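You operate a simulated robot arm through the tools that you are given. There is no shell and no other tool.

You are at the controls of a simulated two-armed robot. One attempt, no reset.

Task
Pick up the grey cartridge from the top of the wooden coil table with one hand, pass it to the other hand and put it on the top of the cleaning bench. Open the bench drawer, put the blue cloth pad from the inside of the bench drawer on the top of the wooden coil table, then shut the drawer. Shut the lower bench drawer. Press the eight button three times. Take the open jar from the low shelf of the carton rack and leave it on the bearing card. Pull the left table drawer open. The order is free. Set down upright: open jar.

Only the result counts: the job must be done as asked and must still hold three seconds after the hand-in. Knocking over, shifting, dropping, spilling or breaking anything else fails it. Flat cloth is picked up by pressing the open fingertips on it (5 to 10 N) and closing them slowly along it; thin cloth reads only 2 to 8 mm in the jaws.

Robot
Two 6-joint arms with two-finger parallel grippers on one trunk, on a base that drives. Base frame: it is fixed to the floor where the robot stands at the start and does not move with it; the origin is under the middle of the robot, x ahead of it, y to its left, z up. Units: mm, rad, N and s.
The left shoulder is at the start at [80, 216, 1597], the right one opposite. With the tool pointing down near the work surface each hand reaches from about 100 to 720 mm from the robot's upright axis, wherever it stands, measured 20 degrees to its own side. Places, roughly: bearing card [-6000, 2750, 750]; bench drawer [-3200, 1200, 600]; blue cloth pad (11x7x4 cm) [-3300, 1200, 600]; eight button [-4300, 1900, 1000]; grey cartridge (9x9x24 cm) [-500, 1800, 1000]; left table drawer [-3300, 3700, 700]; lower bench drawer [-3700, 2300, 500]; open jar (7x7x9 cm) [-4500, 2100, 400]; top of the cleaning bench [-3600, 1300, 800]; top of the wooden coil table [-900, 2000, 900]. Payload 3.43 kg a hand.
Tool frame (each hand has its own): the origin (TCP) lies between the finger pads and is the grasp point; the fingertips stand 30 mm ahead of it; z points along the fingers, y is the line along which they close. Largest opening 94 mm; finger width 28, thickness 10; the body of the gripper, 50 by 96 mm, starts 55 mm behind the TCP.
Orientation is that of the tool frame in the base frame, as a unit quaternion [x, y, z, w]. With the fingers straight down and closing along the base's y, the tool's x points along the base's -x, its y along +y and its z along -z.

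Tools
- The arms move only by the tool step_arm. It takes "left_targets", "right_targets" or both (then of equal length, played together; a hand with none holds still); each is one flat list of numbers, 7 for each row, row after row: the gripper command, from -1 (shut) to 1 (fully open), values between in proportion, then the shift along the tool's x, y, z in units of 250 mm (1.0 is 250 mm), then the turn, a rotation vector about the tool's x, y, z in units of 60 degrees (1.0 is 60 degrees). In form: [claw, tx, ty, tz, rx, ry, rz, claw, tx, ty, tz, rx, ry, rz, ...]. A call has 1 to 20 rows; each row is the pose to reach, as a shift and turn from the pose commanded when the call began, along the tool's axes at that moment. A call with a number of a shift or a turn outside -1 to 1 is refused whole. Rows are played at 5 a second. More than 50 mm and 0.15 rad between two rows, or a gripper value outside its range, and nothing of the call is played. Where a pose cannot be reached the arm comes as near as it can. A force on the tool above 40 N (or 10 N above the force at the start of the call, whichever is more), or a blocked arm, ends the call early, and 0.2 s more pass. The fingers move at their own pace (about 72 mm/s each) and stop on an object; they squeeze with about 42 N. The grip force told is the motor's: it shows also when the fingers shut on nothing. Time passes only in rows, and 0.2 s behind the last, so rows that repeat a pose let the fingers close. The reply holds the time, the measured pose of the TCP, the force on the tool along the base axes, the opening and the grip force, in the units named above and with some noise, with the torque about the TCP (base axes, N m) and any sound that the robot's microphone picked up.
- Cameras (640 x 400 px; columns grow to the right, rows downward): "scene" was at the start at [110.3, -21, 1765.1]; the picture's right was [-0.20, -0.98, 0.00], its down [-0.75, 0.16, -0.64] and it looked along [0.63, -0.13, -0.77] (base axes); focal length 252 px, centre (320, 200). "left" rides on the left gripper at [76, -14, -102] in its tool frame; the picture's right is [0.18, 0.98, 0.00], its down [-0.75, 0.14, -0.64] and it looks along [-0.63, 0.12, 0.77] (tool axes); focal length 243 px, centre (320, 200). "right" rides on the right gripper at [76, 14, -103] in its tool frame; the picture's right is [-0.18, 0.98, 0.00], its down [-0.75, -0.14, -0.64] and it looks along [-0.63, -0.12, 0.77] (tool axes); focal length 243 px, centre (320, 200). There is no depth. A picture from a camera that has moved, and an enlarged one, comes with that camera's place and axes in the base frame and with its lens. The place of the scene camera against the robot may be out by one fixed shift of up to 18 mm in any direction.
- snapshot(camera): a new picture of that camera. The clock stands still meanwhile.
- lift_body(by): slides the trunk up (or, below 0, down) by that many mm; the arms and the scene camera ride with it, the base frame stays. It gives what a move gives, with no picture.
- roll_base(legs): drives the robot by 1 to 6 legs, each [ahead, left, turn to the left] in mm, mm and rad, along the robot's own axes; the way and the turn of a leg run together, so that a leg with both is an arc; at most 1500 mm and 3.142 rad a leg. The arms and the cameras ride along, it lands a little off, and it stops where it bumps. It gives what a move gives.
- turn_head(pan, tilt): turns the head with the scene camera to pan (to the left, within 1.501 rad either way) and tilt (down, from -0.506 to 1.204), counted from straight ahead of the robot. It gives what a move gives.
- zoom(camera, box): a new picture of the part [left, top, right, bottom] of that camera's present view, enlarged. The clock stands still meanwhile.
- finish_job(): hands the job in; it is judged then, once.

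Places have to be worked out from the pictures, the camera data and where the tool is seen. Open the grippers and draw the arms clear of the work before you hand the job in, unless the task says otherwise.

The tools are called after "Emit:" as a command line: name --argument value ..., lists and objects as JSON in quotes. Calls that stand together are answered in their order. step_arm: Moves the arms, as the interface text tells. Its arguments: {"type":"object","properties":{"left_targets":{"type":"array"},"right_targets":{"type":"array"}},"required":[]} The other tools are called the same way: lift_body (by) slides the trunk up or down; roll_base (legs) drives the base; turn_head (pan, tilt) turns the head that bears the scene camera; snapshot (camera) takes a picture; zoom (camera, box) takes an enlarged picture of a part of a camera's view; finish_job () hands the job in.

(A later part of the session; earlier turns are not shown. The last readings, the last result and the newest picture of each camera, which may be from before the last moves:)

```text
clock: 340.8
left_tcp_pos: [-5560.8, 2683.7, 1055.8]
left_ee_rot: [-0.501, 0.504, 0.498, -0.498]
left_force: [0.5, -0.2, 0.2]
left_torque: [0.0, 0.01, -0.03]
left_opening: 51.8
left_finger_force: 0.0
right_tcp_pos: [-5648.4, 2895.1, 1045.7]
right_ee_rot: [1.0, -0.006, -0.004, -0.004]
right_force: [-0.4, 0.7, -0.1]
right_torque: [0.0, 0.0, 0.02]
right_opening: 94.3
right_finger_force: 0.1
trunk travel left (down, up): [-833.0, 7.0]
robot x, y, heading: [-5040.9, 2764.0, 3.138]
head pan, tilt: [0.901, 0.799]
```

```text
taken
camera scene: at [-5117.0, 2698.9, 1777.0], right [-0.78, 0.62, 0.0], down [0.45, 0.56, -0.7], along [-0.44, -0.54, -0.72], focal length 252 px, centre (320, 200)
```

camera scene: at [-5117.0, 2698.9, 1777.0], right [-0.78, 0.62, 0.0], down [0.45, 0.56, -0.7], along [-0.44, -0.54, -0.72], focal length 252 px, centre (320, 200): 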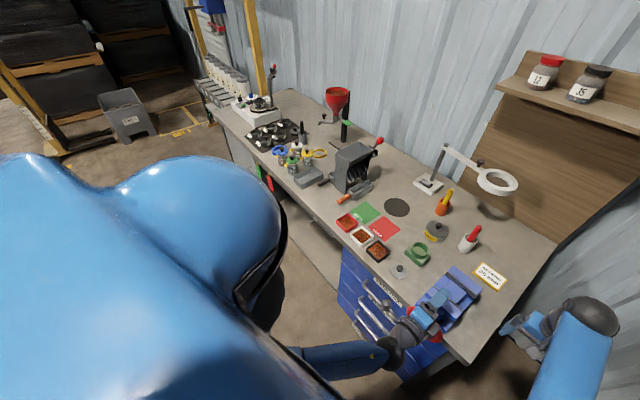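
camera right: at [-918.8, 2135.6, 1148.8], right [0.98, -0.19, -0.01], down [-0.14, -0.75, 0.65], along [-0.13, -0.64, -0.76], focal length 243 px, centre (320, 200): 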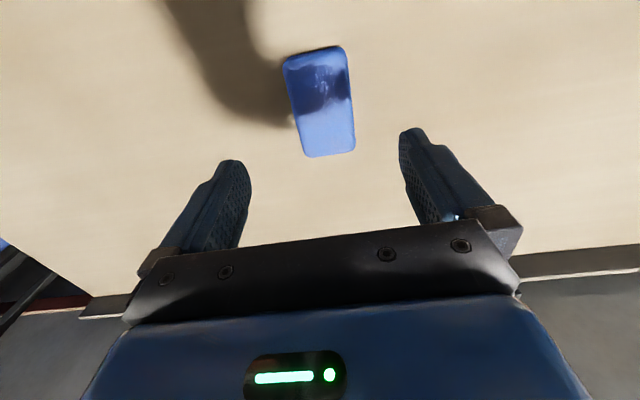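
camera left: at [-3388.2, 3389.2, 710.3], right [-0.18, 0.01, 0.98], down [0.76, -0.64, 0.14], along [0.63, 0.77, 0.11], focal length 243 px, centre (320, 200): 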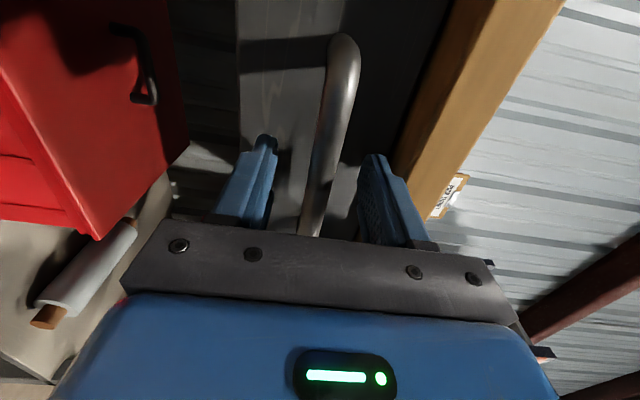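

The bearing card is at about (-5985, 2746). Now I turn around to face +x toward the rack, and position west of it.

Emit:
roll_base --legs '[[0, 0, -3.14], [-150, -450, 0]]'

Emit:
turn_head --pan -0.2 --tilt 0.8

Emit:
snapshot --camera "scene"

```text
clock: 351.1
left_tcp_pos: [-4683.3, 2392.4, 1055.7]
left_ee_rot: [0.51, 0.495, 0.491, 0.504]
left_force: [-0.1, -0.1, 0.0]
left_torque: [-0.03, -0.02, 0.0]
left_opening: 51.7
left_finger_force: 0.0
right_tcp_pos: [-4599.7, 2178.4, 1046.5]
right_ee_rot: [0.018, 1.0, -0.006, 0.004]
right_force: [-0.5, -0.3, -0.1]
right_torque: [-0.03, 0.01, 0.02]
right_opening: 94.0
right_finger_force: 0.1
trunk travel left (down, up): [-833.0, 7.0]
robot x, y, heading: [-5205.0, 2317.2, -0.027]
head pan, tilt: [0.901, 0.799]
```

```text
clock: 352.4
left_tcp_pos: [-4684.2, 2389.3, 1056.4]
left_ee_rot: [0.51, 0.495, 0.492, 0.503]
left_force: [-0.6, 0.2, 0.4]
left_torque: [0.01, 0.02, 0.02]
left_opening: 51.9
left_finger_force: 0.0
right_tcp_pos: [-4601.1, 2177.7, 1046.1]
right_ee_rot: [0.018, 1.0, -0.005, 0.004]
right_force: [0.1, -0.2, 0.6]
right_torque: [-0.02, 0.0, 0.01]
right_opening: 93.9
right_finger_force: 0.1
trunk travel left (down, up): [-833.0, 7.0]
robot x, y, heading: [-5206.3, 2316.7, -0.027]
head pan, tilt: [-0.201, 0.799]
```

```text
taken
camera scene: at [-5092.0, 2295.8, 1776.9], right [-0.23, -0.97, 0.0], down [-0.7, 0.16, -0.7], along [0.68, -0.16, -0.72], focal length 252 px, centre (320, 200)
```

scene: 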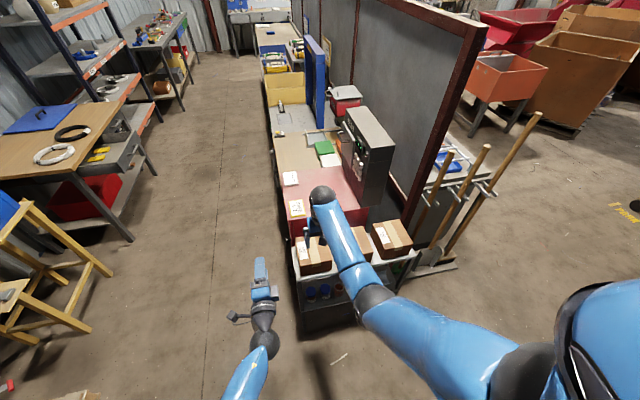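

I retract both hands clear of the rack before lowering the trunk.

Emit:
step_arm --left_targets '[0.1, 0, 0, -0.1, 0, 0, 0, 0.1, 0, 0, -0.2, 0, 0, 0, 0.1, 0, 0, -0.3, 0, 0, 0, 0.1, 0, 0, -0.4, 0, 0, 0]' --right_targets '[1, 0.18, 0, 0.02, 0, 0, 0, 1, 0.36, 0, 0.06, 0, 0, 0, 1, 0.54, 0, 0.1, 0, 0, 0, 1, 0.7, 0, 0.14, 0, 0, 0]'

Emit:
lift_body --by -400

Emit:
turn_head --pan -0.2 --tilt 0.7

Emit:
snapshot --camera "scene"

```text
clock: 353.4
left_tcp_pos: [-4786.3, 2392.3, 1057.5]
left_ee_rot: [0.509, 0.495, 0.492, 0.504]
left_force: [-0.3, 0.0, 0.2]
left_torque: [0.0, -0.01, 0.01]
left_opening: 51.7
left_finger_force: 0.1
right_tcp_pos: [-4777.6, 2185.5, 1011.0]
right_ee_rot: [0.018, 1.0, -0.004, 0.005]
right_force: [0.0, -0.6, 0.4]
right_torque: [0.04, -0.02, 0.0]
right_opening: 94.0
right_finger_force: 0.1
trunk travel left (down, up): [-833.0, 7.0]
robot x, y, heading: [-5207.7, 2319.5, -0.028]
head pan, tilt: [-0.201, 0.799]
```

```text
clock: 357.2
left_tcp_pos: [-4784.6, 2392.4, 656.6]
left_ee_rot: [0.509, 0.495, 0.492, 0.503]
left_force: [0.3, -1.1, 0.9]
left_torque: [0.0, 0.01, 0.0]
left_opening: 51.9
left_finger_force: 0.1
right_tcp_pos: [-4775.8, 2185.1, 610.1]
right_ee_rot: [0.018, 1.0, -0.004, 0.004]
right_force: [-0.6, 0.1, 0.4]
right_torque: [0.02, 0.01, -0.03]
right_opening: 94.1
right_finger_force: 0.0
trunk travel left (down, up): [-433.0, 407.0]
robot x, y, heading: [-5205.6, 2318.8, -0.027]
head pan, tilt: [-0.201, 0.799]
```

```text
clock: 357.9
left_tcp_pos: [-4784.7, 2391.1, 656.1]
left_ee_rot: [0.509, 0.495, 0.493, 0.503]
left_force: [-0.3, -0.1, 0.6]
left_torque: [-0.01, 0.02, 0.0]
left_opening: 51.7
left_finger_force: 0.2
right_tcp_pos: [-4776.2, 2184.8, 609.6]
right_ee_rot: [0.018, 1.0, -0.005, 0.004]
right_force: [-0.5, 0.5, -0.1]
right_torque: [-0.02, -0.01, 0.01]
right_opening: 93.9
right_finger_force: 0.0
trunk travel left (down, up): [-433.0, 407.0]
robot x, y, heading: [-5209.0, 2321.0, -0.022]
head pan, tilt: [-0.201, 0.7]
```

```text
taken
camera scene: at [-5088.2, 2294.3, 1385.1], right [-0.23, -0.97, 0.0], down [-0.63, 0.15, -0.76], along [0.74, -0.17, -0.64], focal length 252 px, centre (320, 200)
```

scene: 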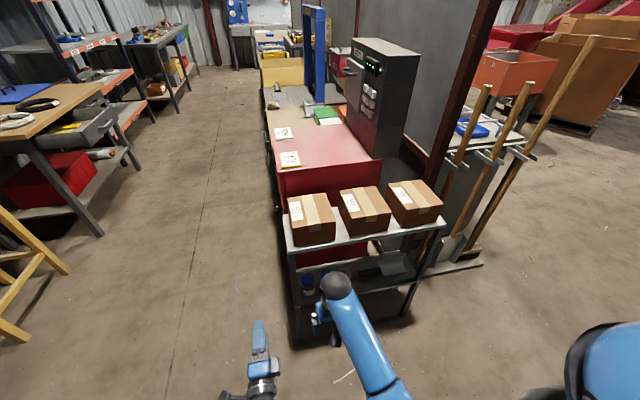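

The right arm hides the shelf. I move it 200 mm to the right and look again.

Emit:
step_arm --right_targets '[1, 0, -0.18, 0, 0, 0, 0, 1, 0, -0.36, 0, 0, 0, 0, 1, 0, -0.54, 0, 0, 0, 0, 1, 0, -0.72, 0, 0, 0, 0, 1, 0, -0.9, 0, 0, 0, 0]'

Emit:
turn_head --pan -0.25 --tilt 0.9

Emit:
zoom --camera "scene" --box '[220, 100, 460, 280]'

Emit:
snapshot --camera "scene"

```text
clock: 359.1
left_tcp_pos: [-4784.6, 2391.6, 656.2]
left_ee_rot: [0.51, 0.495, 0.492, 0.503]
left_force: [0.7, -0.5, 0.0]
left_torque: [-0.03, -0.02, 0.0]
left_opening: 51.8
left_finger_force: 0.1
right_tcp_pos: [-4782.9, 1959.9, 611.8]
right_ee_rot: [0.018, 1.0, -0.003, 0.004]
right_force: [0.8, 0.2, 0.6]
right_torque: [0.0, -0.01, -0.02]
right_opening: 94.0
right_finger_force: 0.0
trunk travel left (down, up): [-433.0, 407.0]
robot x, y, heading: [-5207.8, 2317.3, -0.029]
head pan, tilt: [-0.201, 0.7]
```

```text
clock: 359.8
left_tcp_pos: [-4784.5, 2392.2, 657.1]
left_ee_rot: [0.51, 0.495, 0.492, 0.503]
left_force: [-0.1, -0.2, -0.1]
left_torque: [0.0, -0.03, -0.02]
left_opening: 51.7
left_finger_force: 0.1
right_tcp_pos: [-4783.0, 1959.0, 613.1]
right_ee_rot: [0.018, 1.0, -0.004, 0.005]
right_force: [0.4, 1.1, -0.7]
right_torque: [0.01, 0.0, -0.05]
right_opening: 94.0
right_finger_force: 0.0
trunk travel left (down, up): [-433.0, 407.0]
robot x, y, heading: [-5206.3, 2322.7, -0.034]
head pan, tilt: [-0.25, 0.901]
```

```text
2.22 times, centred on (340, 190) of scene
camera zoom: at [-5098.4, 2292.9, 1369.1], right [-0.27, -0.96, 0.0], down [-0.75, 0.21, -0.62], along [0.6, -0.17, -0.78], focal length 559 px, centre (276, 222)
```

zoom: 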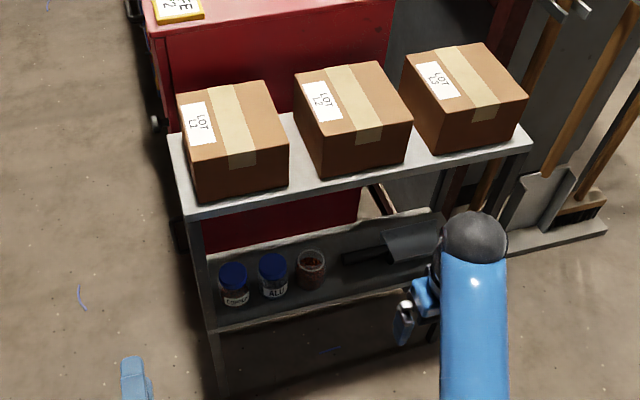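

```text
taken
camera scene: at [-5098.4, 2292.9, 1369.1], right [-0.27, -0.96, 0.0], down [-0.75, 0.21, -0.62], along [0.6, -0.17, -0.78], focal length 252 px, centre (320, 200)
```

scene: 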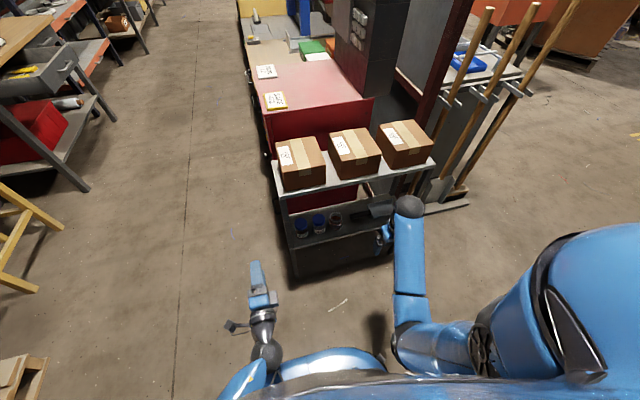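

The open jar (no lid) is the third on the low shelf at about (-4515, 2055), with a close neighbour to its north, so I'll grip it from the south-west at 45°, tool pitched 30° down, using the right hand. First I bring the right hand back in and drive to the south-west of the rack.

Emit:
step_arm --right_targets '[1, 0, 0.18, 0, 0, 0, 0, 1, 0, 0.36, 0, 0, 0, 0, 1, 0, 0.54, 0, 0, 0, 0, 1, 0, 0.72, 0, 0, 0, 0, 1, 0, 0.84, 0, 0, 0, 0]'

Emit:
roll_base --legs '[[0, -800, 0.03], [70, 0, 0], [0, 0, 0.785]]'

Emit:
turn_head --pan 0.0 --tilt 0.8

Emit:
snapshot --camera "scene"

```text
clock: 361.0
left_tcp_pos: [-4784.9, 2391.7, 656.8]
left_ee_rot: [0.51, 0.494, 0.492, 0.503]
left_force: [-0.4, -0.3, -0.6]
left_torque: [0.03, 0.05, 0.01]
left_opening: 51.7
left_finger_force: 0.0
right_tcp_pos: [-4776.1, 2170.8, 609.7]
right_ee_rot: [0.018, 1.0, -0.005, 0.005]
right_force: [0.0, -0.6, -0.5]
right_torque: [0.0, -0.01, 0.01]
right_opening: 94.1
right_finger_force: 0.0
trunk travel left (down, up): [-433.0, 407.0]
robot x, y, heading: [-5205.2, 2315.6, -0.026]
head pan, tilt: [-0.25, 0.901]
```

```text
clock: 368.0
left_tcp_pos: [-4910.8, 1871.6, 656.4]
left_ee_rot: [0.269, 0.657, 0.653, 0.264]
left_force: [-0.6, 0.1, 0.0]
left_torque: [0.03, 0.01, 0.0]
left_opening: 51.9
left_finger_force: 0.1
right_tcp_pos: [-4743.1, 1728.1, 609.8]
right_ee_rot: [-0.384, 0.923, -0.002, 0.006]
right_force: [0.6, 0.4, -0.6]
right_torque: [-0.01, 0.0, 0.01]
right_opening: 93.9
right_finger_force: 0.0
trunk travel left (down, up): [-433.0, 407.0]
robot x, y, heading: [-5144.8, 1511.9, 0.798]
head pan, tilt: [-0.25, 0.901]
```

```text
clock: 368.8
left_tcp_pos: [-4910.8, 1871.3, 657.0]
left_ee_rot: [0.269, 0.657, 0.652, 0.265]
left_force: [-0.4, -1.2, 0.5]
left_torque: [0.01, -0.02, 0.01]
left_opening: 51.8
left_finger_force: 0.1
right_tcp_pos: [-4742.2, 1728.1, 610.0]
right_ee_rot: [-0.384, 0.923, -0.003, 0.005]
right_force: [0.5, -0.5, -0.6]
right_torque: [0.04, -0.01, -0.02]
right_opening: 94.0
right_finger_force: 0.0
trunk travel left (down, up): [-433.0, 407.0]
robot x, y, heading: [-5145.1, 1512.9, 0.795]
head pan, tilt: [0.0, 0.799]
```

```text
taken
camera scene: at [-5061.4, 1586.6, 1376.9], right [0.71, -0.7, 0.0], down [-0.5, -0.51, -0.7], along [0.49, 0.5, -0.72], focal length 252 px, centre (320, 200)
```

scene: 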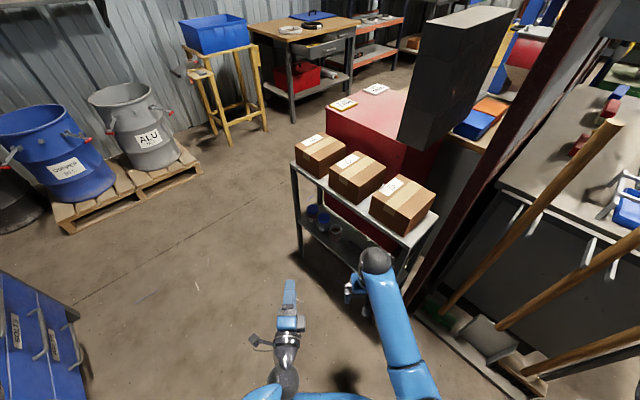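

Now I pitch the right tool forward by 60° (30° below horizontal), moving slightly forward.

Emit:
step_arm --right_targets '[1, -0.03, 0, 0, 0, -0.125, 0, 1, -0.06, 0, 0, 0, -0.25, 0, 1, -0.09, 0, 0, 0, -0.375, 0, 1, -0.12, 0, 0, 0, -0.5, 0, 1, -0.15, 0, 0, 0, -0.625, 0, 1, -0.18, 0, 0, 0, -0.75, 0, 1, -0.21, 0, 0, 0, -0.875, 0, 1, -0.24, 0, 0, 0, -1.0, 0]'

Emit:
snapshot --camera "right"

Emit:
zoom --camera "scene" --box '[260, 120, 460, 320]'

```text
clock: 370.6
left_tcp_pos: [-4910.6, 1871.3, 656.0]
left_ee_rot: [0.269, 0.657, 0.653, 0.264]
left_force: [0.0, -0.6, -0.2]
left_torque: [0.01, -0.03, -0.05]
left_opening: 51.7
left_finger_force: 0.0
right_tcp_pos: [-4701.1, 1771.1, 611.2]
right_ee_rot: [-0.334, 0.796, 0.191, 0.468]
right_force: [0.1, 0.5, 0.2]
right_torque: [0.0, -0.02, 0.0]
right_opening: 93.9
right_finger_force: 0.0
trunk travel left (down, up): [-433.0, 407.0]
robot x, y, heading: [-5143.8, 1514.6, 0.8]
head pan, tilt: [0.0, 0.799]
```

```text
taken
camera right: at [-4799.9, 1690.4, 594.2], right [-0.64, 0.76, 0.15], down [-0.04, -0.23, 0.97], along [0.77, 0.61, 0.18], focal length 243 px, centre (320, 200)
```

right: 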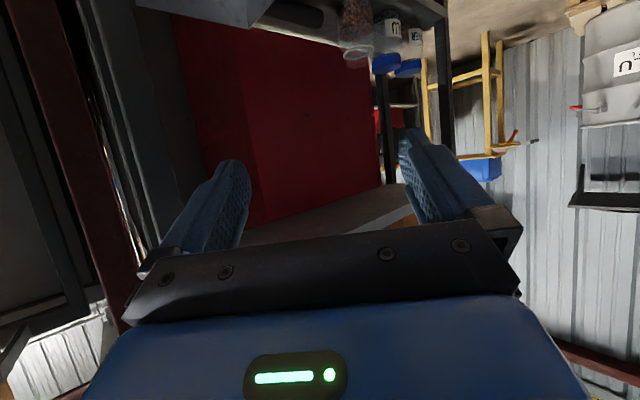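

```text
2.00 times, centred on (360, 220) of scene
camera zoom: at [-5061.4, 1586.6, 1377.0], right [0.72, -0.7, 0.0], down [-0.5, -0.51, -0.7], along [0.49, 0.5, -0.72], focal length 503 px, centre (240, 160)
```

zoom: 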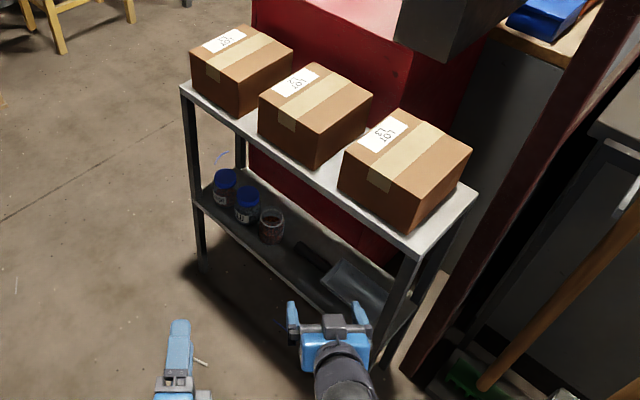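

I lower the trunk 175 mm so the right hand comes to jar height, then look with its camera.

Emit:
lift_body --by -175

Emit:
snapshot --camera "right"

Emit:
zoom --camera "scene" --box '[240, 80, 440, 280]'

```text
clock: 372.6
left_tcp_pos: [-4911.6, 1871.3, 482.1]
left_ee_rot: [0.269, 0.657, 0.653, 0.264]
left_force: [-0.1, -0.4, -0.2]
left_torque: [-0.01, 0.03, 0.01]
left_opening: 51.7
left_finger_force: 0.1
right_tcp_pos: [-4700.7, 1771.8, 434.9]
right_ee_rot: [-0.334, 0.797, 0.19, 0.466]
right_force: [0.2, -0.1, -0.5]
right_torque: [-0.02, -0.03, -0.02]
right_opening: 93.8
right_finger_force: 0.0
trunk travel left (down, up): [-258.0, 582.0]
robot x, y, heading: [-5144.1, 1511.5, 0.799]
head pan, tilt: [0.0, 0.799]
```

```text
taken
camera right: at [-4800.0, 1690.3, 419.4], right [-0.63, 0.76, 0.15], down [-0.04, -0.23, 0.97], along [0.77, 0.61, 0.17], focal length 243 px, centre (320, 200)
```

right: 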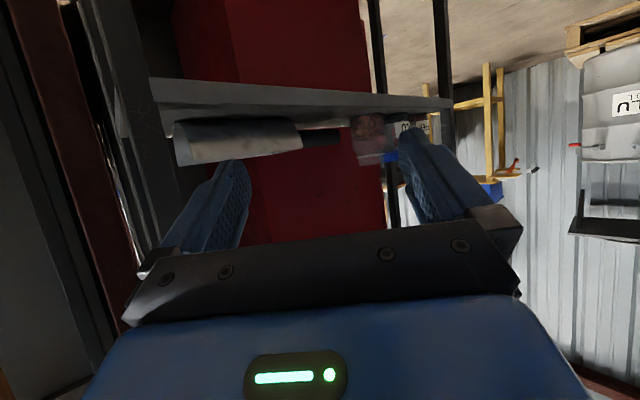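

```text
2.00 times, centred on (340, 180) of scene
camera zoom: at [-5061.5, 1586.6, 1202.0], right [0.72, -0.7, 0.0], down [-0.5, -0.51, -0.7], along [0.49, 0.5, -0.72], focal length 503 px, centre (280, 240)
```

zoom: 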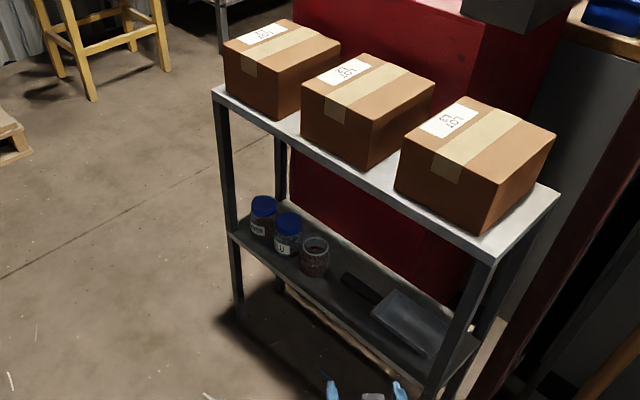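

The jar centre works out at about (-4505, 2050), rim z≈447, shelf z≈360. I shift the right hand 59 mm left and 20 mm down to line up, then drive 200 mm forward along 45°.

Emit:
step_arm --right_targets '[1, 0.035, 0.12, 0.02, 0, 0, 0, 1, 0.07, 0.236, 0.04, 0, 0, 0]'

Emit:
roll_base --legs '[[190, 0, -0.01]]'

Emit:
step_arm --right_targets '[1, 0, 0, 0, 0, 0, 0, 1, 0, 0, 0, 0, 0, 0]'

Emit:
snapshot --camera "right"

Emit:
snapshot --camera "scene"

```text
clock: 373.2
left_tcp_pos: [-4911.8, 1872.3, 482.0]
left_ee_rot: [0.269, 0.658, 0.652, 0.264]
left_force: [-0.3, 0.2, 1.2]
left_torque: [0.03, 0.0, 0.02]
left_opening: 51.9
left_finger_force: 0.0
right_tcp_pos: [-4743.2, 1811.4, 414.3]
right_ee_rot: [-0.334, 0.797, 0.19, 0.466]
right_force: [0.0, -0.7, 0.0]
right_torque: [0.02, -0.01, 0.02]
right_opening: 94.0
right_finger_force: 0.0
trunk travel left (down, up): [-258.0, 582.0]
robot x, y, heading: [-5142.8, 1513.7, 0.796]
head pan, tilt: [0.0, 0.799]
```

```text
clock: 374.7
left_tcp_pos: [-4775.2, 2004.8, 480.9]
left_ee_rot: [0.272, 0.657, 0.651, 0.266]
left_force: [0.8, 0.2, 0.4]
left_torque: [-0.01, -0.03, -0.04]
left_opening: 51.7
left_finger_force: 0.1
right_tcp_pos: [-4608.1, 1943.6, 414.1]
right_ee_rot: [-0.331, 0.798, 0.188, 0.467]
right_force: [0.7, 0.8, -0.2]
right_torque: [0.01, 0.02, -0.01]
right_opening: 93.8
right_finger_force: 0.0
trunk travel left (down, up): [-258.0, 582.0]
robot x, y, heading: [-5012.2, 1648.4, 0.788]
head pan, tilt: [0.0, 0.799]
```

```text
clock: 375.3
left_tcp_pos: [-4775.9, 2003.2, 481.8]
left_ee_rot: [0.271, 0.657, 0.651, 0.268]
left_force: [0.6, 0.5, -0.5]
left_torque: [0.0, 0.01, -0.03]
left_opening: 52.0
left_finger_force: 0.1
right_tcp_pos: [-4607.6, 1942.3, 415.3]
right_ee_rot: [-0.33, 0.798, 0.189, 0.468]
right_force: [0.4, 0.6, 0.6]
right_torque: [-0.02, 0.0, -0.01]
right_opening: 93.8
right_finger_force: 0.2
trunk travel left (down, up): [-258.0, 582.0]
robot x, y, heading: [-5011.9, 1644.1, 0.785]
head pan, tilt: [0.0, 0.799]
```

```text
taken
camera right: at [-4707.3, 1863.6, 398.7], right [-0.63, 0.76, 0.15], down [-0.04, -0.23, 0.97], along [0.78, 0.6, 0.17], focal length 243 px, centre (320, 200)
```

right: 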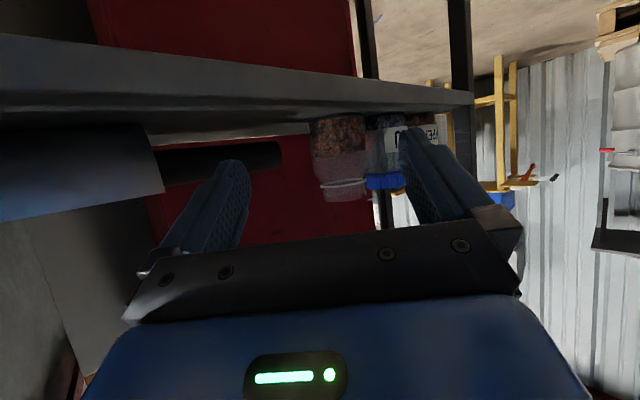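

```text
taken
camera scene: at [-4928.1, 1720.7, 1201.9], right [0.71, -0.7, 0.0], down [-0.51, -0.51, -0.7], along [0.49, 0.49, -0.72], focal length 252 px, centre (320, 200)
```

scene: 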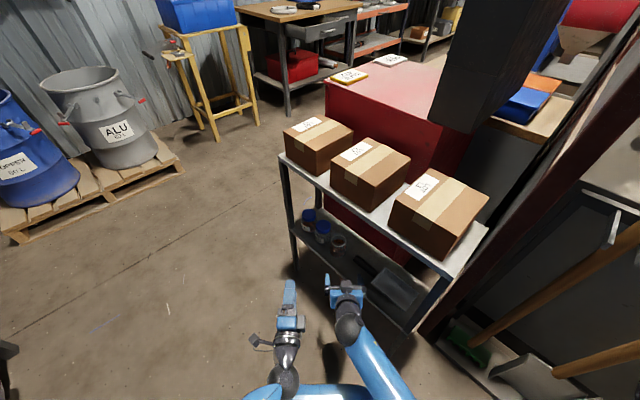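

The open jar is clearly in view, about 8 mm left of the tool line, z 353–440. I advance in two stages with corrections.

Emit:
step_arm --right_targets '[1, -0.03, 0.032, 0.1, 0, 0, 0, 1, -0.08, 0.032, 0.2, 0, 0, 0, 1, -0.13, 0.032, 0.3, 0, 0, 0]'

Emit:
snapshot --camera "right"

Emit:
zoom --camera "scene" --box '[260, 160, 420, 320]'

```text
clock: 376.1
left_tcp_pos: [-4775.7, 2004.3, 482.6]
left_ee_rot: [0.271, 0.656, 0.651, 0.267]
left_force: [0.3, 0.0, -0.4]
left_torque: [0.0, 0.01, 0.0]
left_opening: 51.9
left_finger_force: 0.0
right_tcp_pos: [-4554.8, 2006.3, 406.3]
right_ee_rot: [-0.331, 0.798, 0.189, 0.467]
right_force: [0.5, 0.1, -0.4]
right_torque: [0.02, -0.03, -0.02]
right_opening: 93.9
right_finger_force: 0.2
trunk travel left (down, up): [-258.0, 582.0]
robot x, y, heading: [-5011.1, 1650.8, 0.784]
head pan, tilt: [0.0, 0.799]
```

```text
taken
camera right: at [-4655.2, 1926.0, 391.3], right [-0.63, 0.76, 0.15], down [-0.04, -0.23, 0.97], along [0.78, 0.6, 0.17], focal length 243 px, centre (320, 200)
```

right: 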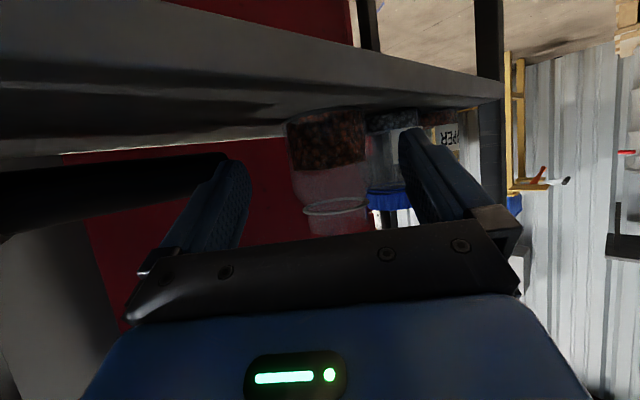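

```text
2.50 times, centred on (340, 240) of scene
camera zoom: at [-4927.8, 1721.2, 1201.9], right [0.71, -0.7, 0.0], down [-0.51, -0.51, -0.7], along [0.49, 0.49, -0.72], focal length 629 px, centre (270, 100)
```

zoom: 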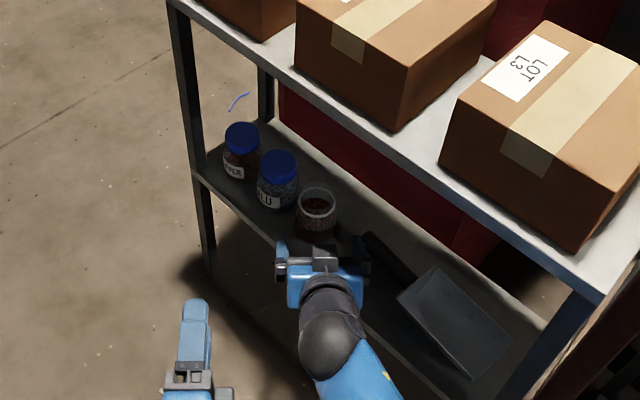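

Well centred. I advance another 45 mm and check again.

Emit:
step_arm --right_targets '[1, -0.045, 0.002, 0.08, 0, 0, 0, 1, -0.089, 0.004, 0.157, 0, 0, 0]'

Emit:
snapshot --camera "right"

Emit:
zoom --camera "scene" --box '[290, 200, 390, 280]'

```text
clock: 376.7
left_tcp_pos: [-4775.2, 2003.4, 481.5]
left_ee_rot: [0.272, 0.656, 0.651, 0.267]
left_force: [0.6, -0.5, -0.5]
left_torque: [0.01, 0.03, 0.02]
left_opening: 51.6
left_finger_force: 0.1
right_tcp_pos: [-4522.9, 2037.5, 406.8]
right_ee_rot: [-0.33, 0.798, 0.189, 0.467]
right_force: [-0.1, -0.2, 0.7]
right_torque: [0.02, 0.0, -0.05]
right_opening: 93.9
right_finger_force: 0.1
trunk travel left (down, up): [-258.0, 582.0]
robot x, y, heading: [-5012.9, 1646.2, 0.788]
head pan, tilt: [0.0, 0.799]
```

```text
taken
camera right: at [-4623.1, 1958.4, 390.3], right [-0.63, 0.76, 0.15], down [-0.04, -0.23, 0.97], along [0.78, 0.6, 0.17], focal length 243 px, centre (320, 200)
```

right: 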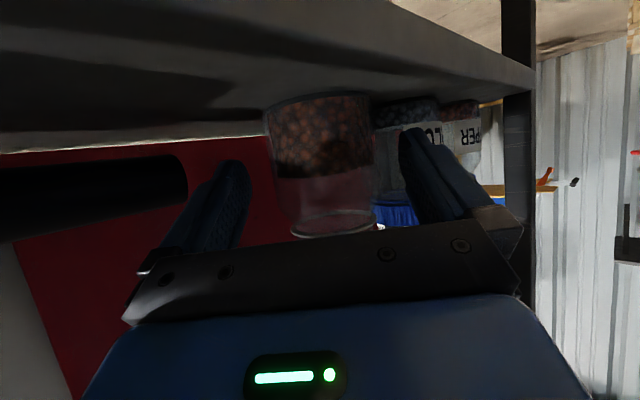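

```text
5.00 times, centred on (340, 240) of scene
camera zoom: at [-4927.9, 1721.0, 1201.9], right [0.71, -0.7, 0.0], down [-0.51, -0.51, -0.7], along [0.49, 0.49, -0.72], focal length 1258 px, centre (220, 0)
```

zoom: 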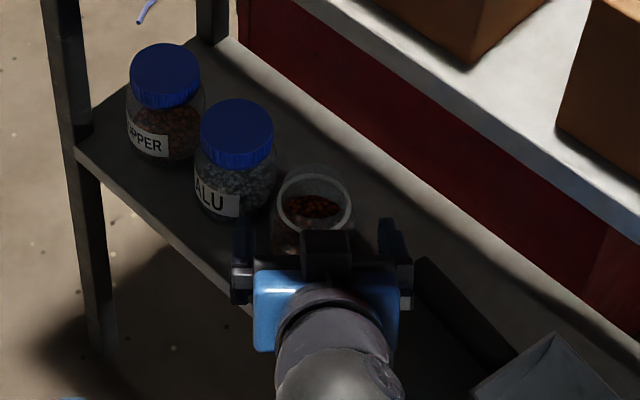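

The fingertips are about level with the jar's centre. I advance 20 mm more, then close gently.

Emit:
step_arm --right_targets '[1, -0.02, 0, 0.035, 0, 0, 0, 1, -0.04, 0, 0.07, 0, 0, 0, 1, -0.04, 0, 0.07, 0, 0, 0]'

Emit:
snapshot --camera "right"

Emit:
zoom --camera "scene" --box '[290, 200, 390, 280]'

```text
clock: 377.5
left_tcp_pos: [-4775.4, 2003.8, 481.0]
left_ee_rot: [0.272, 0.656, 0.651, 0.268]
left_force: [-0.5, 1.0, -0.4]
left_torque: [0.01, 0.03, -0.03]
left_opening: 51.4
left_finger_force: 0.0
right_tcp_pos: [-4509.5, 2050.5, 405.1]
right_ee_rot: [-0.33, 0.798, 0.188, 0.468]
right_force: [0.2, 0.1, 1.1]
right_torque: [0.01, 0.0, 0.01]
right_opening: 94.2
right_finger_force: 0.1
trunk travel left (down, up): [-258.0, 582.0]
robot x, y, heading: [-5007.2, 1642.4, 0.785]
head pan, tilt: [0.0, 0.799]
```

```text
taken
camera right: at [-4609.1, 1972.3, 390.9], right [-0.63, 0.76, 0.15], down [-0.04, -0.23, 0.97], along [0.78, 0.6, 0.17], focal length 243 px, centre (320, 200)
```

right: 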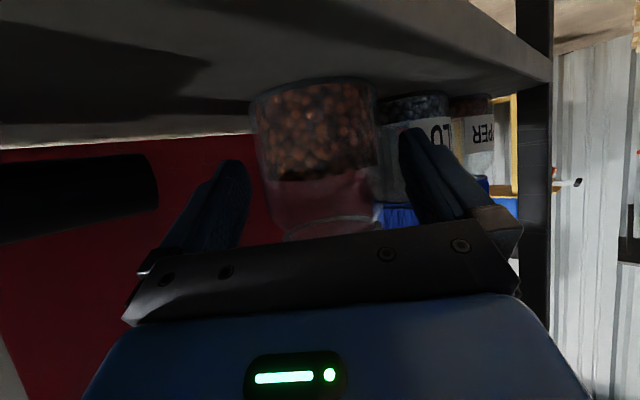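

```text
5.00 times, centred on (340, 240) of scene
camera zoom: at [-4928.0, 1720.8, 1201.9], right [0.71, -0.7, 0.0], down [-0.51, -0.51, -0.7], along [0.49, 0.49, -0.72], focal length 1258 px, centre (220, 0)
```

zoom: 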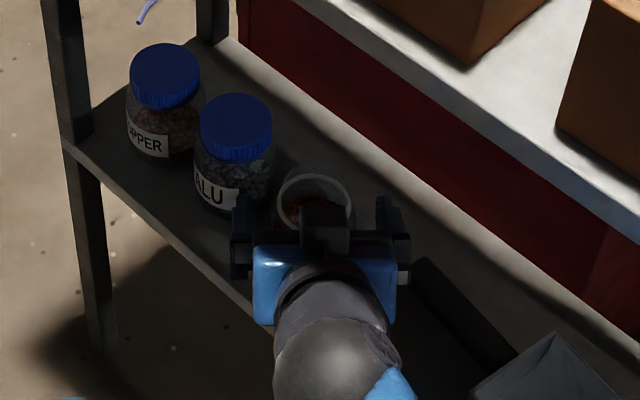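

The jar's centre is now just ahead of the TCP. I close the fingers gradually.

Emit:
step_arm --right_targets '[0.75, 0, 0, 0, 0, 0, 0, 0.6, 0, 0, 0, 0, 0, 0, 0.5, 0, 0, 0, 0, 0, 0, 0.35, 0, 0, 0, 0, 0, 0, 0, 0, 0, 0, 0, 0, 0, -0.5, 0, 0, 0, 0, 0, 0, -1, 0, 0, 0, 0, 0, 0, -1, 0, 0, 0, 0, 0, 0]'

Emit:
snapshot --camera "right"

Emit:
zoom --camera "scene" --box '[290, 200, 390, 280]'

```text
clock: 379.3
left_tcp_pos: [-4776.0, 2003.8, 481.1]
left_ee_rot: [0.271, 0.656, 0.652, 0.267]
left_force: [-0.1, -0.4, -0.8]
left_torque: [-0.01, 0.0, 0.0]
left_opening: 51.8
left_finger_force: 0.0
right_tcp_pos: [-4508.9, 2053.1, 407.2]
right_ee_rot: [-0.33, 0.798, 0.188, 0.467]
right_force: [-1.6, 0.2, 0.1]
right_torque: [0.05, -0.03, 0.0]
right_opening: 65.7
right_finger_force: 41.8
trunk travel left (down, up): [-258.0, 582.0]
robot x, y, heading: [-5014.2, 1650.8, 0.789]
head pan, tilt: [0.0, 0.799]
```

```text
taken
camera right: at [-4609.3, 1972.4, 391.0], right [-0.63, 0.76, 0.15], down [-0.04, -0.23, 0.97], along [0.78, 0.6, 0.17], focal length 243 px, centre (320, 200)
```

right: 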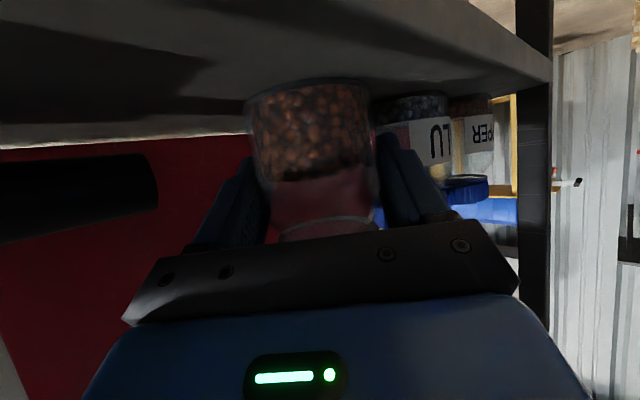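

```text
5.00 times, centred on (340, 240) of scene
camera zoom: at [-4928.1, 1720.8, 1201.9], right [0.71, -0.7, 0.0], down [-0.51, -0.51, -0.7], along [0.49, 0.49, -0.72], focal length 1258 px, centre (220, 0)
```

zoom: 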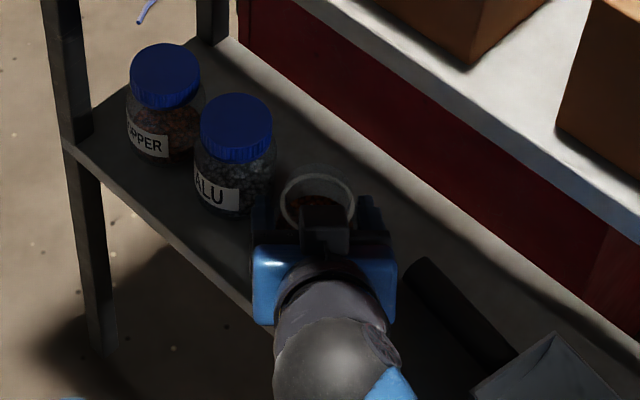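

Gripped (65.7 mm). I lift it gently 25 mm, keeping it level.

Emit:
step_arm --right_targets '[-1, -0.02, 0, -0.012, 0, 0, 0, -1, -0.04, 0, -0.024, 0, 0, 0, -1, -0.065, 0, -0.036, 0, 0, 0, -1, -0.09, 0, -0.05, 0, 0, 0]'

Emit:
snapshot --camera "right"

```text
clock: 380.3
left_tcp_pos: [-4775.4, 2004.5, 481.5]
left_ee_rot: [0.272, 0.656, 0.651, 0.267]
left_force: [-0.1, 0.0, -0.2]
left_torque: [-0.01, 0.0, 0.02]
left_opening: 51.8
left_finger_force: 0.0
right_tcp_pos: [-4508.9, 2053.2, 432.7]
right_ee_rot: [-0.33, 0.798, 0.188, 0.467]
right_force: [0.4, -0.1, -3.5]
right_torque: [-0.02, 0.01, 0.01]
right_opening: 65.8
right_finger_force: 42.1
trunk travel left (down, up): [-258.0, 582.0]
robot x, y, heading: [-5011.3, 1645.7, 0.789]
head pan, tilt: [0.0, 0.799]
```

```text
taken
camera right: at [-4609.7, 1973.7, 416.2], right [-0.63, 0.76, 0.15], down [-0.04, -0.23, 0.97], along [0.78, 0.6, 0.17], focal length 243 px, centre (320, 200)
```

right: 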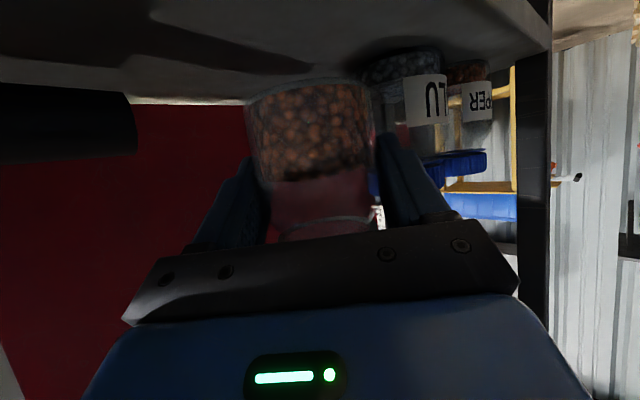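

The jar hangs level. I withdraw it straight back 150 mm out of the shelf.

Emit:
step_arm --right_targets '[-1, 0.04, 0, -0.07, 0, 0, 0, -1, 0.09, 0, -0.157, 0, 0, 0, -1, 0.14, 0, -0.244, 0, 0, 0, -1, 0.19, 0, -0.332, 0, 0, 0, -1, 0.24, 0, -0.42, 0, 0, 0, -1, 0.296, 0, -0.52, 0, 0, 0]'

Emit:
zoom --camera "scene" --box '[260, 180, 420, 300]'

```text
clock: 381.7
left_tcp_pos: [-4775.7, 2005.2, 482.4]
left_ee_rot: [0.271, 0.657, 0.651, 0.267]
left_force: [0.5, -0.3, 0.2]
left_torque: [0.03, -0.03, 0.02]
left_opening: 51.6
left_finger_force: 0.1
right_tcp_pos: [-4614.5, 1947.5, 429.5]
right_ee_rot: [-0.33, 0.798, 0.188, 0.467]
right_force: [0.6, -0.2, -3.8]
right_torque: [0.0, -0.02, -0.03]
right_opening: 65.8
right_finger_force: 42.0
trunk travel left (down, up): [-258.0, 582.0]
robot x, y, heading: [-5008.4, 1648.1, 0.791]
head pan, tilt: [0.0, 0.799]
```

```text
3.33 times, centred on (340, 240) of scene
camera zoom: at [-4927.9, 1720.5, 1202.0], right [0.71, -0.7, 0.0], down [-0.51, -0.51, -0.7], along [0.49, 0.49, -0.72], focal length 839 px, centre (253, 67)
```

zoom: 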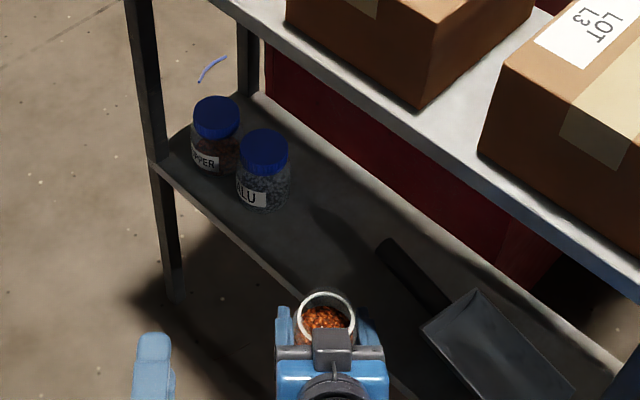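

The jar is out of the rack. I raise the trunk fully, back away from the rack, and head north toward the bearing card bench.

Emit:
roll_base --legs '[[-200, 0, 0]]'

Emit:
lift_body --by 400

Emit:
lift_body --by 175

Emit:
snapshot --camera "scene"

```text
clock: 383.3
left_tcp_pos: [-4917.3, 1860.6, 481.7]
left_ee_rot: [0.272, 0.656, 0.651, 0.267]
left_force: [-0.5, 0.0, 0.0]
left_torque: [0.02, 0.0, -0.05]
left_opening: 51.8
left_finger_force: 0.2
right_tcp_pos: [-4757.8, 1805.0, 432.1]
right_ee_rot: [-0.331, 0.798, 0.188, 0.467]
right_force: [-1.2, 0.2, -3.7]
right_torque: [0.01, 0.02, 0.0]
right_opening: 65.7
right_finger_force: 42.1
trunk travel left (down, up): [-258.0, 582.0]
robot x, y, heading: [-5153.6, 1503.2, 0.79]
head pan, tilt: [0.0, 0.799]
```

```text
clock: 387.2
left_tcp_pos: [-4918.3, 1861.6, 881.0]
left_ee_rot: [0.271, 0.656, 0.652, 0.267]
left_force: [0.2, 0.4, 0.2]
left_torque: [0.01, -0.01, -0.02]
left_opening: 51.7
left_finger_force: 0.0
right_tcp_pos: [-4757.2, 1806.0, 829.9]
right_ee_rot: [-0.332, 0.798, 0.189, 0.467]
right_force: [-0.1, 0.9, -2.8]
right_torque: [-0.02, -0.02, -0.01]
right_opening: 65.8
right_finger_force: 41.4
trunk travel left (down, up): [-658.0, 182.0]
robot x, y, heading: [-5153.0, 1502.4, 0.785]
head pan, tilt: [0.0, 0.799]
```

```text
clock: 389.1
left_tcp_pos: [-4917.2, 1861.3, 1056.5]
left_ee_rot: [0.271, 0.656, 0.652, 0.266]
left_force: [-0.9, 0.2, -0.6]
left_torque: [-0.04, 0.0, 0.03]
left_opening: 51.6
left_finger_force: 0.0
right_tcp_pos: [-4756.5, 1806.1, 1005.2]
right_ee_rot: [-0.331, 0.798, 0.189, 0.467]
right_force: [0.2, -0.6, -2.9]
right_torque: [0.0, 0.01, -0.01]
right_opening: 65.6
right_finger_force: 41.9
trunk travel left (down, up): [-833.0, 7.0]
robot x, y, heading: [-5153.3, 1503.8, 0.787]
head pan, tilt: [0.0, 0.799]
```

```text
taken
camera scene: at [-5069.7, 1578.0, 1776.8], right [0.71, -0.7, 0.0], down [-0.51, -0.51, -0.7], along [0.49, 0.49, -0.72], focal length 252 px, centre (320, 200)
```

scene: 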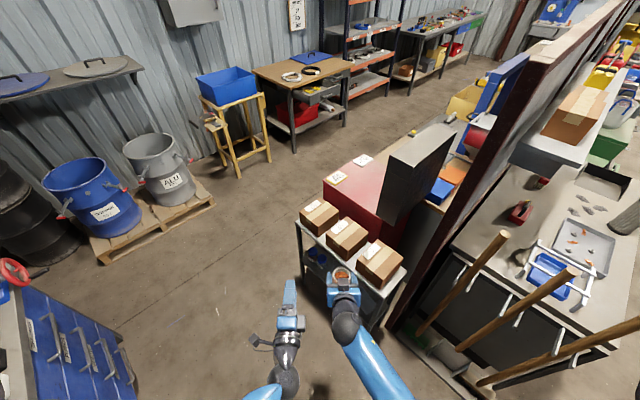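

I drive north to about (-5000, 2700) and then turn to face -x.

Emit:
roll_base --legs '[[950, 740, 0], [0, 0, 2.355]]'

Emit:
turn_head --pan 0.0 --tilt 0.65

Emit:
snapshot --camera "scene"

```text
clock: 400.7
left_tcp_pos: [-5443.0, 2637.9, 1055.9]
left_ee_rot: [-0.489, 0.515, 0.51, -0.486]
left_force: [-0.7, -0.6, 0.6]
left_torque: [0.03, 0.0, -0.01]
left_opening: 51.6
left_finger_force: 0.1
right_tcp_pos: [-5508.7, 2792.5, 1005.1]
right_ee_rot: [0.864, -0.024, -0.503, -0.019]
right_force: [-0.1, 0.4, -4.3]
right_torque: [0.0, 0.0, 0.0]
right_opening: 65.6
right_finger_force: 41.5
trunk travel left (down, up): [-833.0, 7.0]
robot x, y, heading: [-5020.4, 2696.5, 3.089]
head pan, tilt: [0.0, 0.799]
```

```text
clock: 401.4
left_tcp_pos: [-5442.1, 2635.8, 1055.6]
left_ee_rot: [-0.488, 0.516, 0.509, -0.486]
left_force: [-0.5, -0.1, 0.8]
left_torque: [0.01, -0.02, -0.01]
left_opening: 51.7
left_finger_force: 0.0
right_tcp_pos: [-5507.5, 2793.4, 1005.3]
right_ee_rot: [0.864, -0.024, -0.503, -0.019]
right_force: [0.0, 0.8, -3.5]
right_torque: [-0.03, 0.01, 0.0]
right_opening: 65.8
right_finger_force: 41.8
trunk travel left (down, up): [-833.0, 7.0]
robot x, y, heading: [-5021.0, 2700.4, 3.091]
head pan, tilt: [0.0, 0.649]
```

```text
taken
camera scene: at [-5132.3, 2700.6, 1789.4], right [0.05, 1.0, 0.0], down [0.6, -0.03, -0.8], along [-0.8, 0.04, -0.61], focal length 252 px, centre (320, 200)
```

scene: 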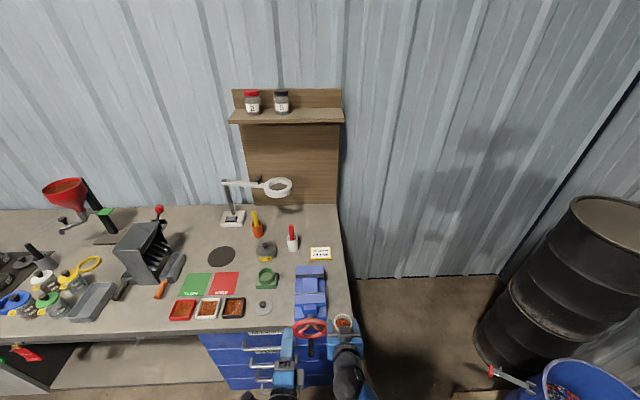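

The card is at about (-5925, 2740, 881), with the blue vise in front of it (east). To keep the jar upright and avoid the vise I'll approach from the north-east at 45°. I move there and turn.

Emit:
roll_base --legs '[[395, -458, 0], [0, 0, 0.836]]'

Emit:
turn_head --pan 0.0 --tilt 0.8

Emit:
snapshot --camera "scene"

Emit:
snapshot --camera "right"

```text
clock: 405.0
left_tcp_pos: [-5819.1, 3070.2, 1056.6]
left_ee_rot: [-0.496, 0.507, 0.503, -0.494]
left_force: [-0.1, -1.0, 0.2]
left_torque: [-0.02, -0.02, -0.01]
left_opening: 51.9
left_finger_force: 0.0
right_tcp_pos: [-5889.7, 3226.3, 1008.8]
right_ee_rot: [0.862, -0.011, -0.507, -0.012]
right_force: [0.3, -0.3, -3.7]
right_torque: [0.02, 0.03, -0.03]
right_opening: 65.9
right_finger_force: 42.4
trunk travel left (down, up): [-833.0, 7.0]
robot x, y, heading: [-5403.7, 3154.3, 3.117]
head pan, tilt: [0.0, 0.649]
stopped in leg 2: the robot was blocked; the commanded pose is now the measured one
```

```text
clock: 405.7
left_tcp_pos: [-5822.0, 3072.8, 1055.9]
left_ee_rot: [-0.495, 0.509, 0.502, -0.494]
left_force: [0.1, -0.2, 0.1]
left_torque: [0.02, 0.02, -0.03]
left_opening: 51.8
left_finger_force: 0.0
right_tcp_pos: [-5894.1, 3225.6, 1009.1]
right_ee_rot: [0.862, -0.01, -0.506, -0.009]
right_force: [0.5, 0.6, -3.8]
right_torque: [0.0, -0.01, -0.02]
right_opening: 65.8
right_finger_force: 41.9
trunk travel left (down, up): [-833.0, 7.0]
robot x, y, heading: [-5402.2, 3151.8, 3.119]
head pan, tilt: [0.0, 0.799]
```

```text
taken
camera scene: at [-5506.8, 3144.4, 1777.2], right [0.02, 1.0, 0.0], down [0.72, -0.02, -0.7], along [-0.7, 0.02, -0.72], focal length 252 px, centre (320, 200)
```

scene: 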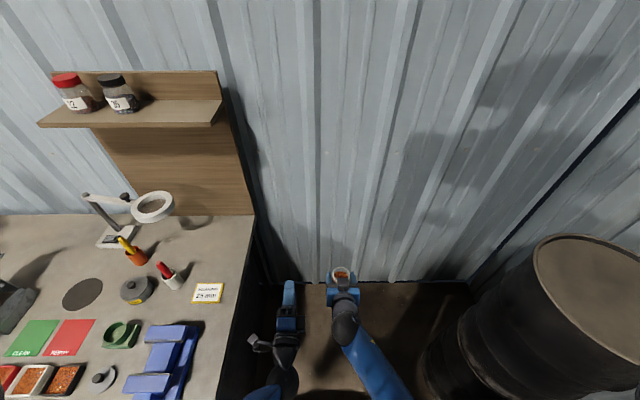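

```text
taken
camera right: at [-5767.8, 3208.1, 991.7], right [-0.12, -0.98, 0.15], down [0.2, 0.13, 0.97], along [-0.97, 0.15, 0.18], focal length 243 px, centre (320, 200)
```

right: 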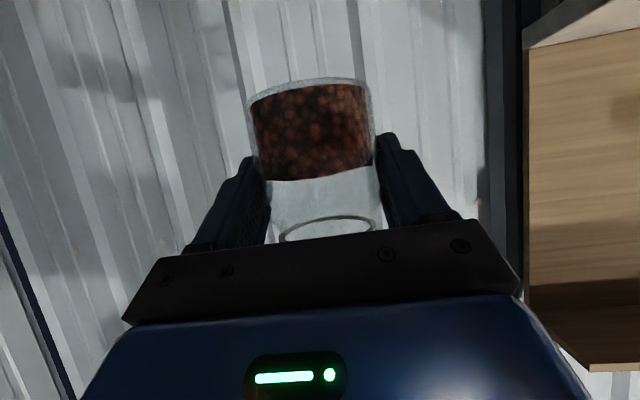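

The turn was blocked by something. I look around the robot to find the obstacle.

Emit:
turn_head --pan -1.1 --tilt 0.9

Emit:
snapshot --camera "scene"

Emit:
turn_head --pan 1.2 --tilt 0.9

Emit:
snapshot --camera "scene"

```text
clock: 407.1
left_tcp_pos: [-5822.6, 3074.4, 1056.7]
left_ee_rot: [-0.496, 0.509, 0.501, -0.494]
left_force: [-0.4, 0.4, 0.0]
left_torque: [-0.01, 0.0, 0.0]
left_opening: 51.8
left_finger_force: 0.1
right_tcp_pos: [-5895.1, 3227.8, 1006.6]
right_ee_rot: [0.863, -0.011, -0.506, -0.009]
right_force: [-0.3, 0.6, -4.0]
right_torque: [-0.01, -0.04, 0.01]
right_opening: 65.8
right_finger_force: 41.8
trunk travel left (down, up): [-833.0, 7.0]
robot x, y, heading: [-5404.6, 3149.2, 3.116]
head pan, tilt: [-1.1, 0.901]
```

```text
taken
camera scene: at [-5461.7, 3212.3, 1769.1], right [0.9, 0.43, 0.0], down [0.34, -0.71, -0.62], along [-0.27, 0.56, -0.78], focal length 252 px, centre (320, 200)
```

scene: 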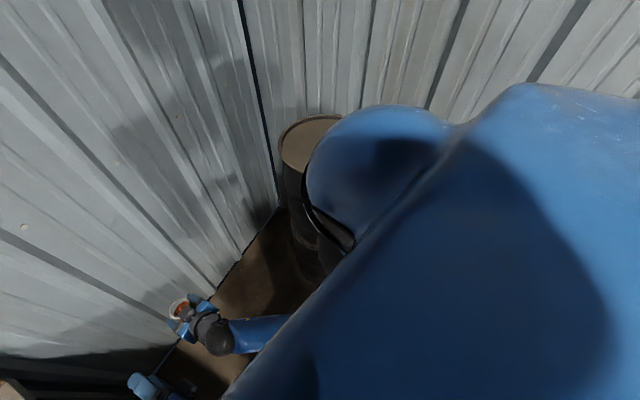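

```text
clock: 409.2
left_tcp_pos: [-5824.5, 3072.6, 1055.0]
left_ee_rot: [-0.496, 0.51, 0.501, -0.494]
left_force: [0.3, -0.6, -0.9]
left_torque: [-0.02, 0.02, 0.02]
left_opening: 51.8
left_finger_force: 0.1
right_tcp_pos: [-5896.1, 3227.9, 1007.5]
right_ee_rot: [0.863, -0.011, -0.505, -0.009]
right_force: [0.3, 1.0, -3.6]
right_torque: [-0.03, -0.03, -0.01]
right_opening: 65.9
right_finger_force: 41.4
trunk travel left (down, up): [-833.0, 7.0]
robot x, y, heading: [-5404.7, 3147.8, 3.116]
head pan, tilt: [1.201, 0.901]
```

```text
taken
camera scene: at [-5458.6, 3075.1, 1769.0], right [-0.92, 0.38, 0.0], down [0.3, 0.72, -0.62], along [-0.24, -0.57, -0.78], focal length 252 px, centre (320, 200)
```

scene: 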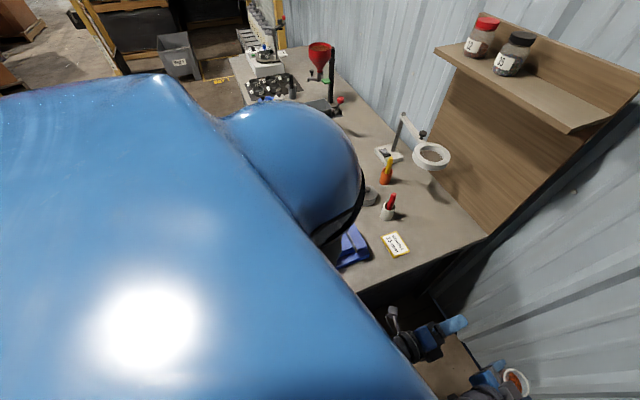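

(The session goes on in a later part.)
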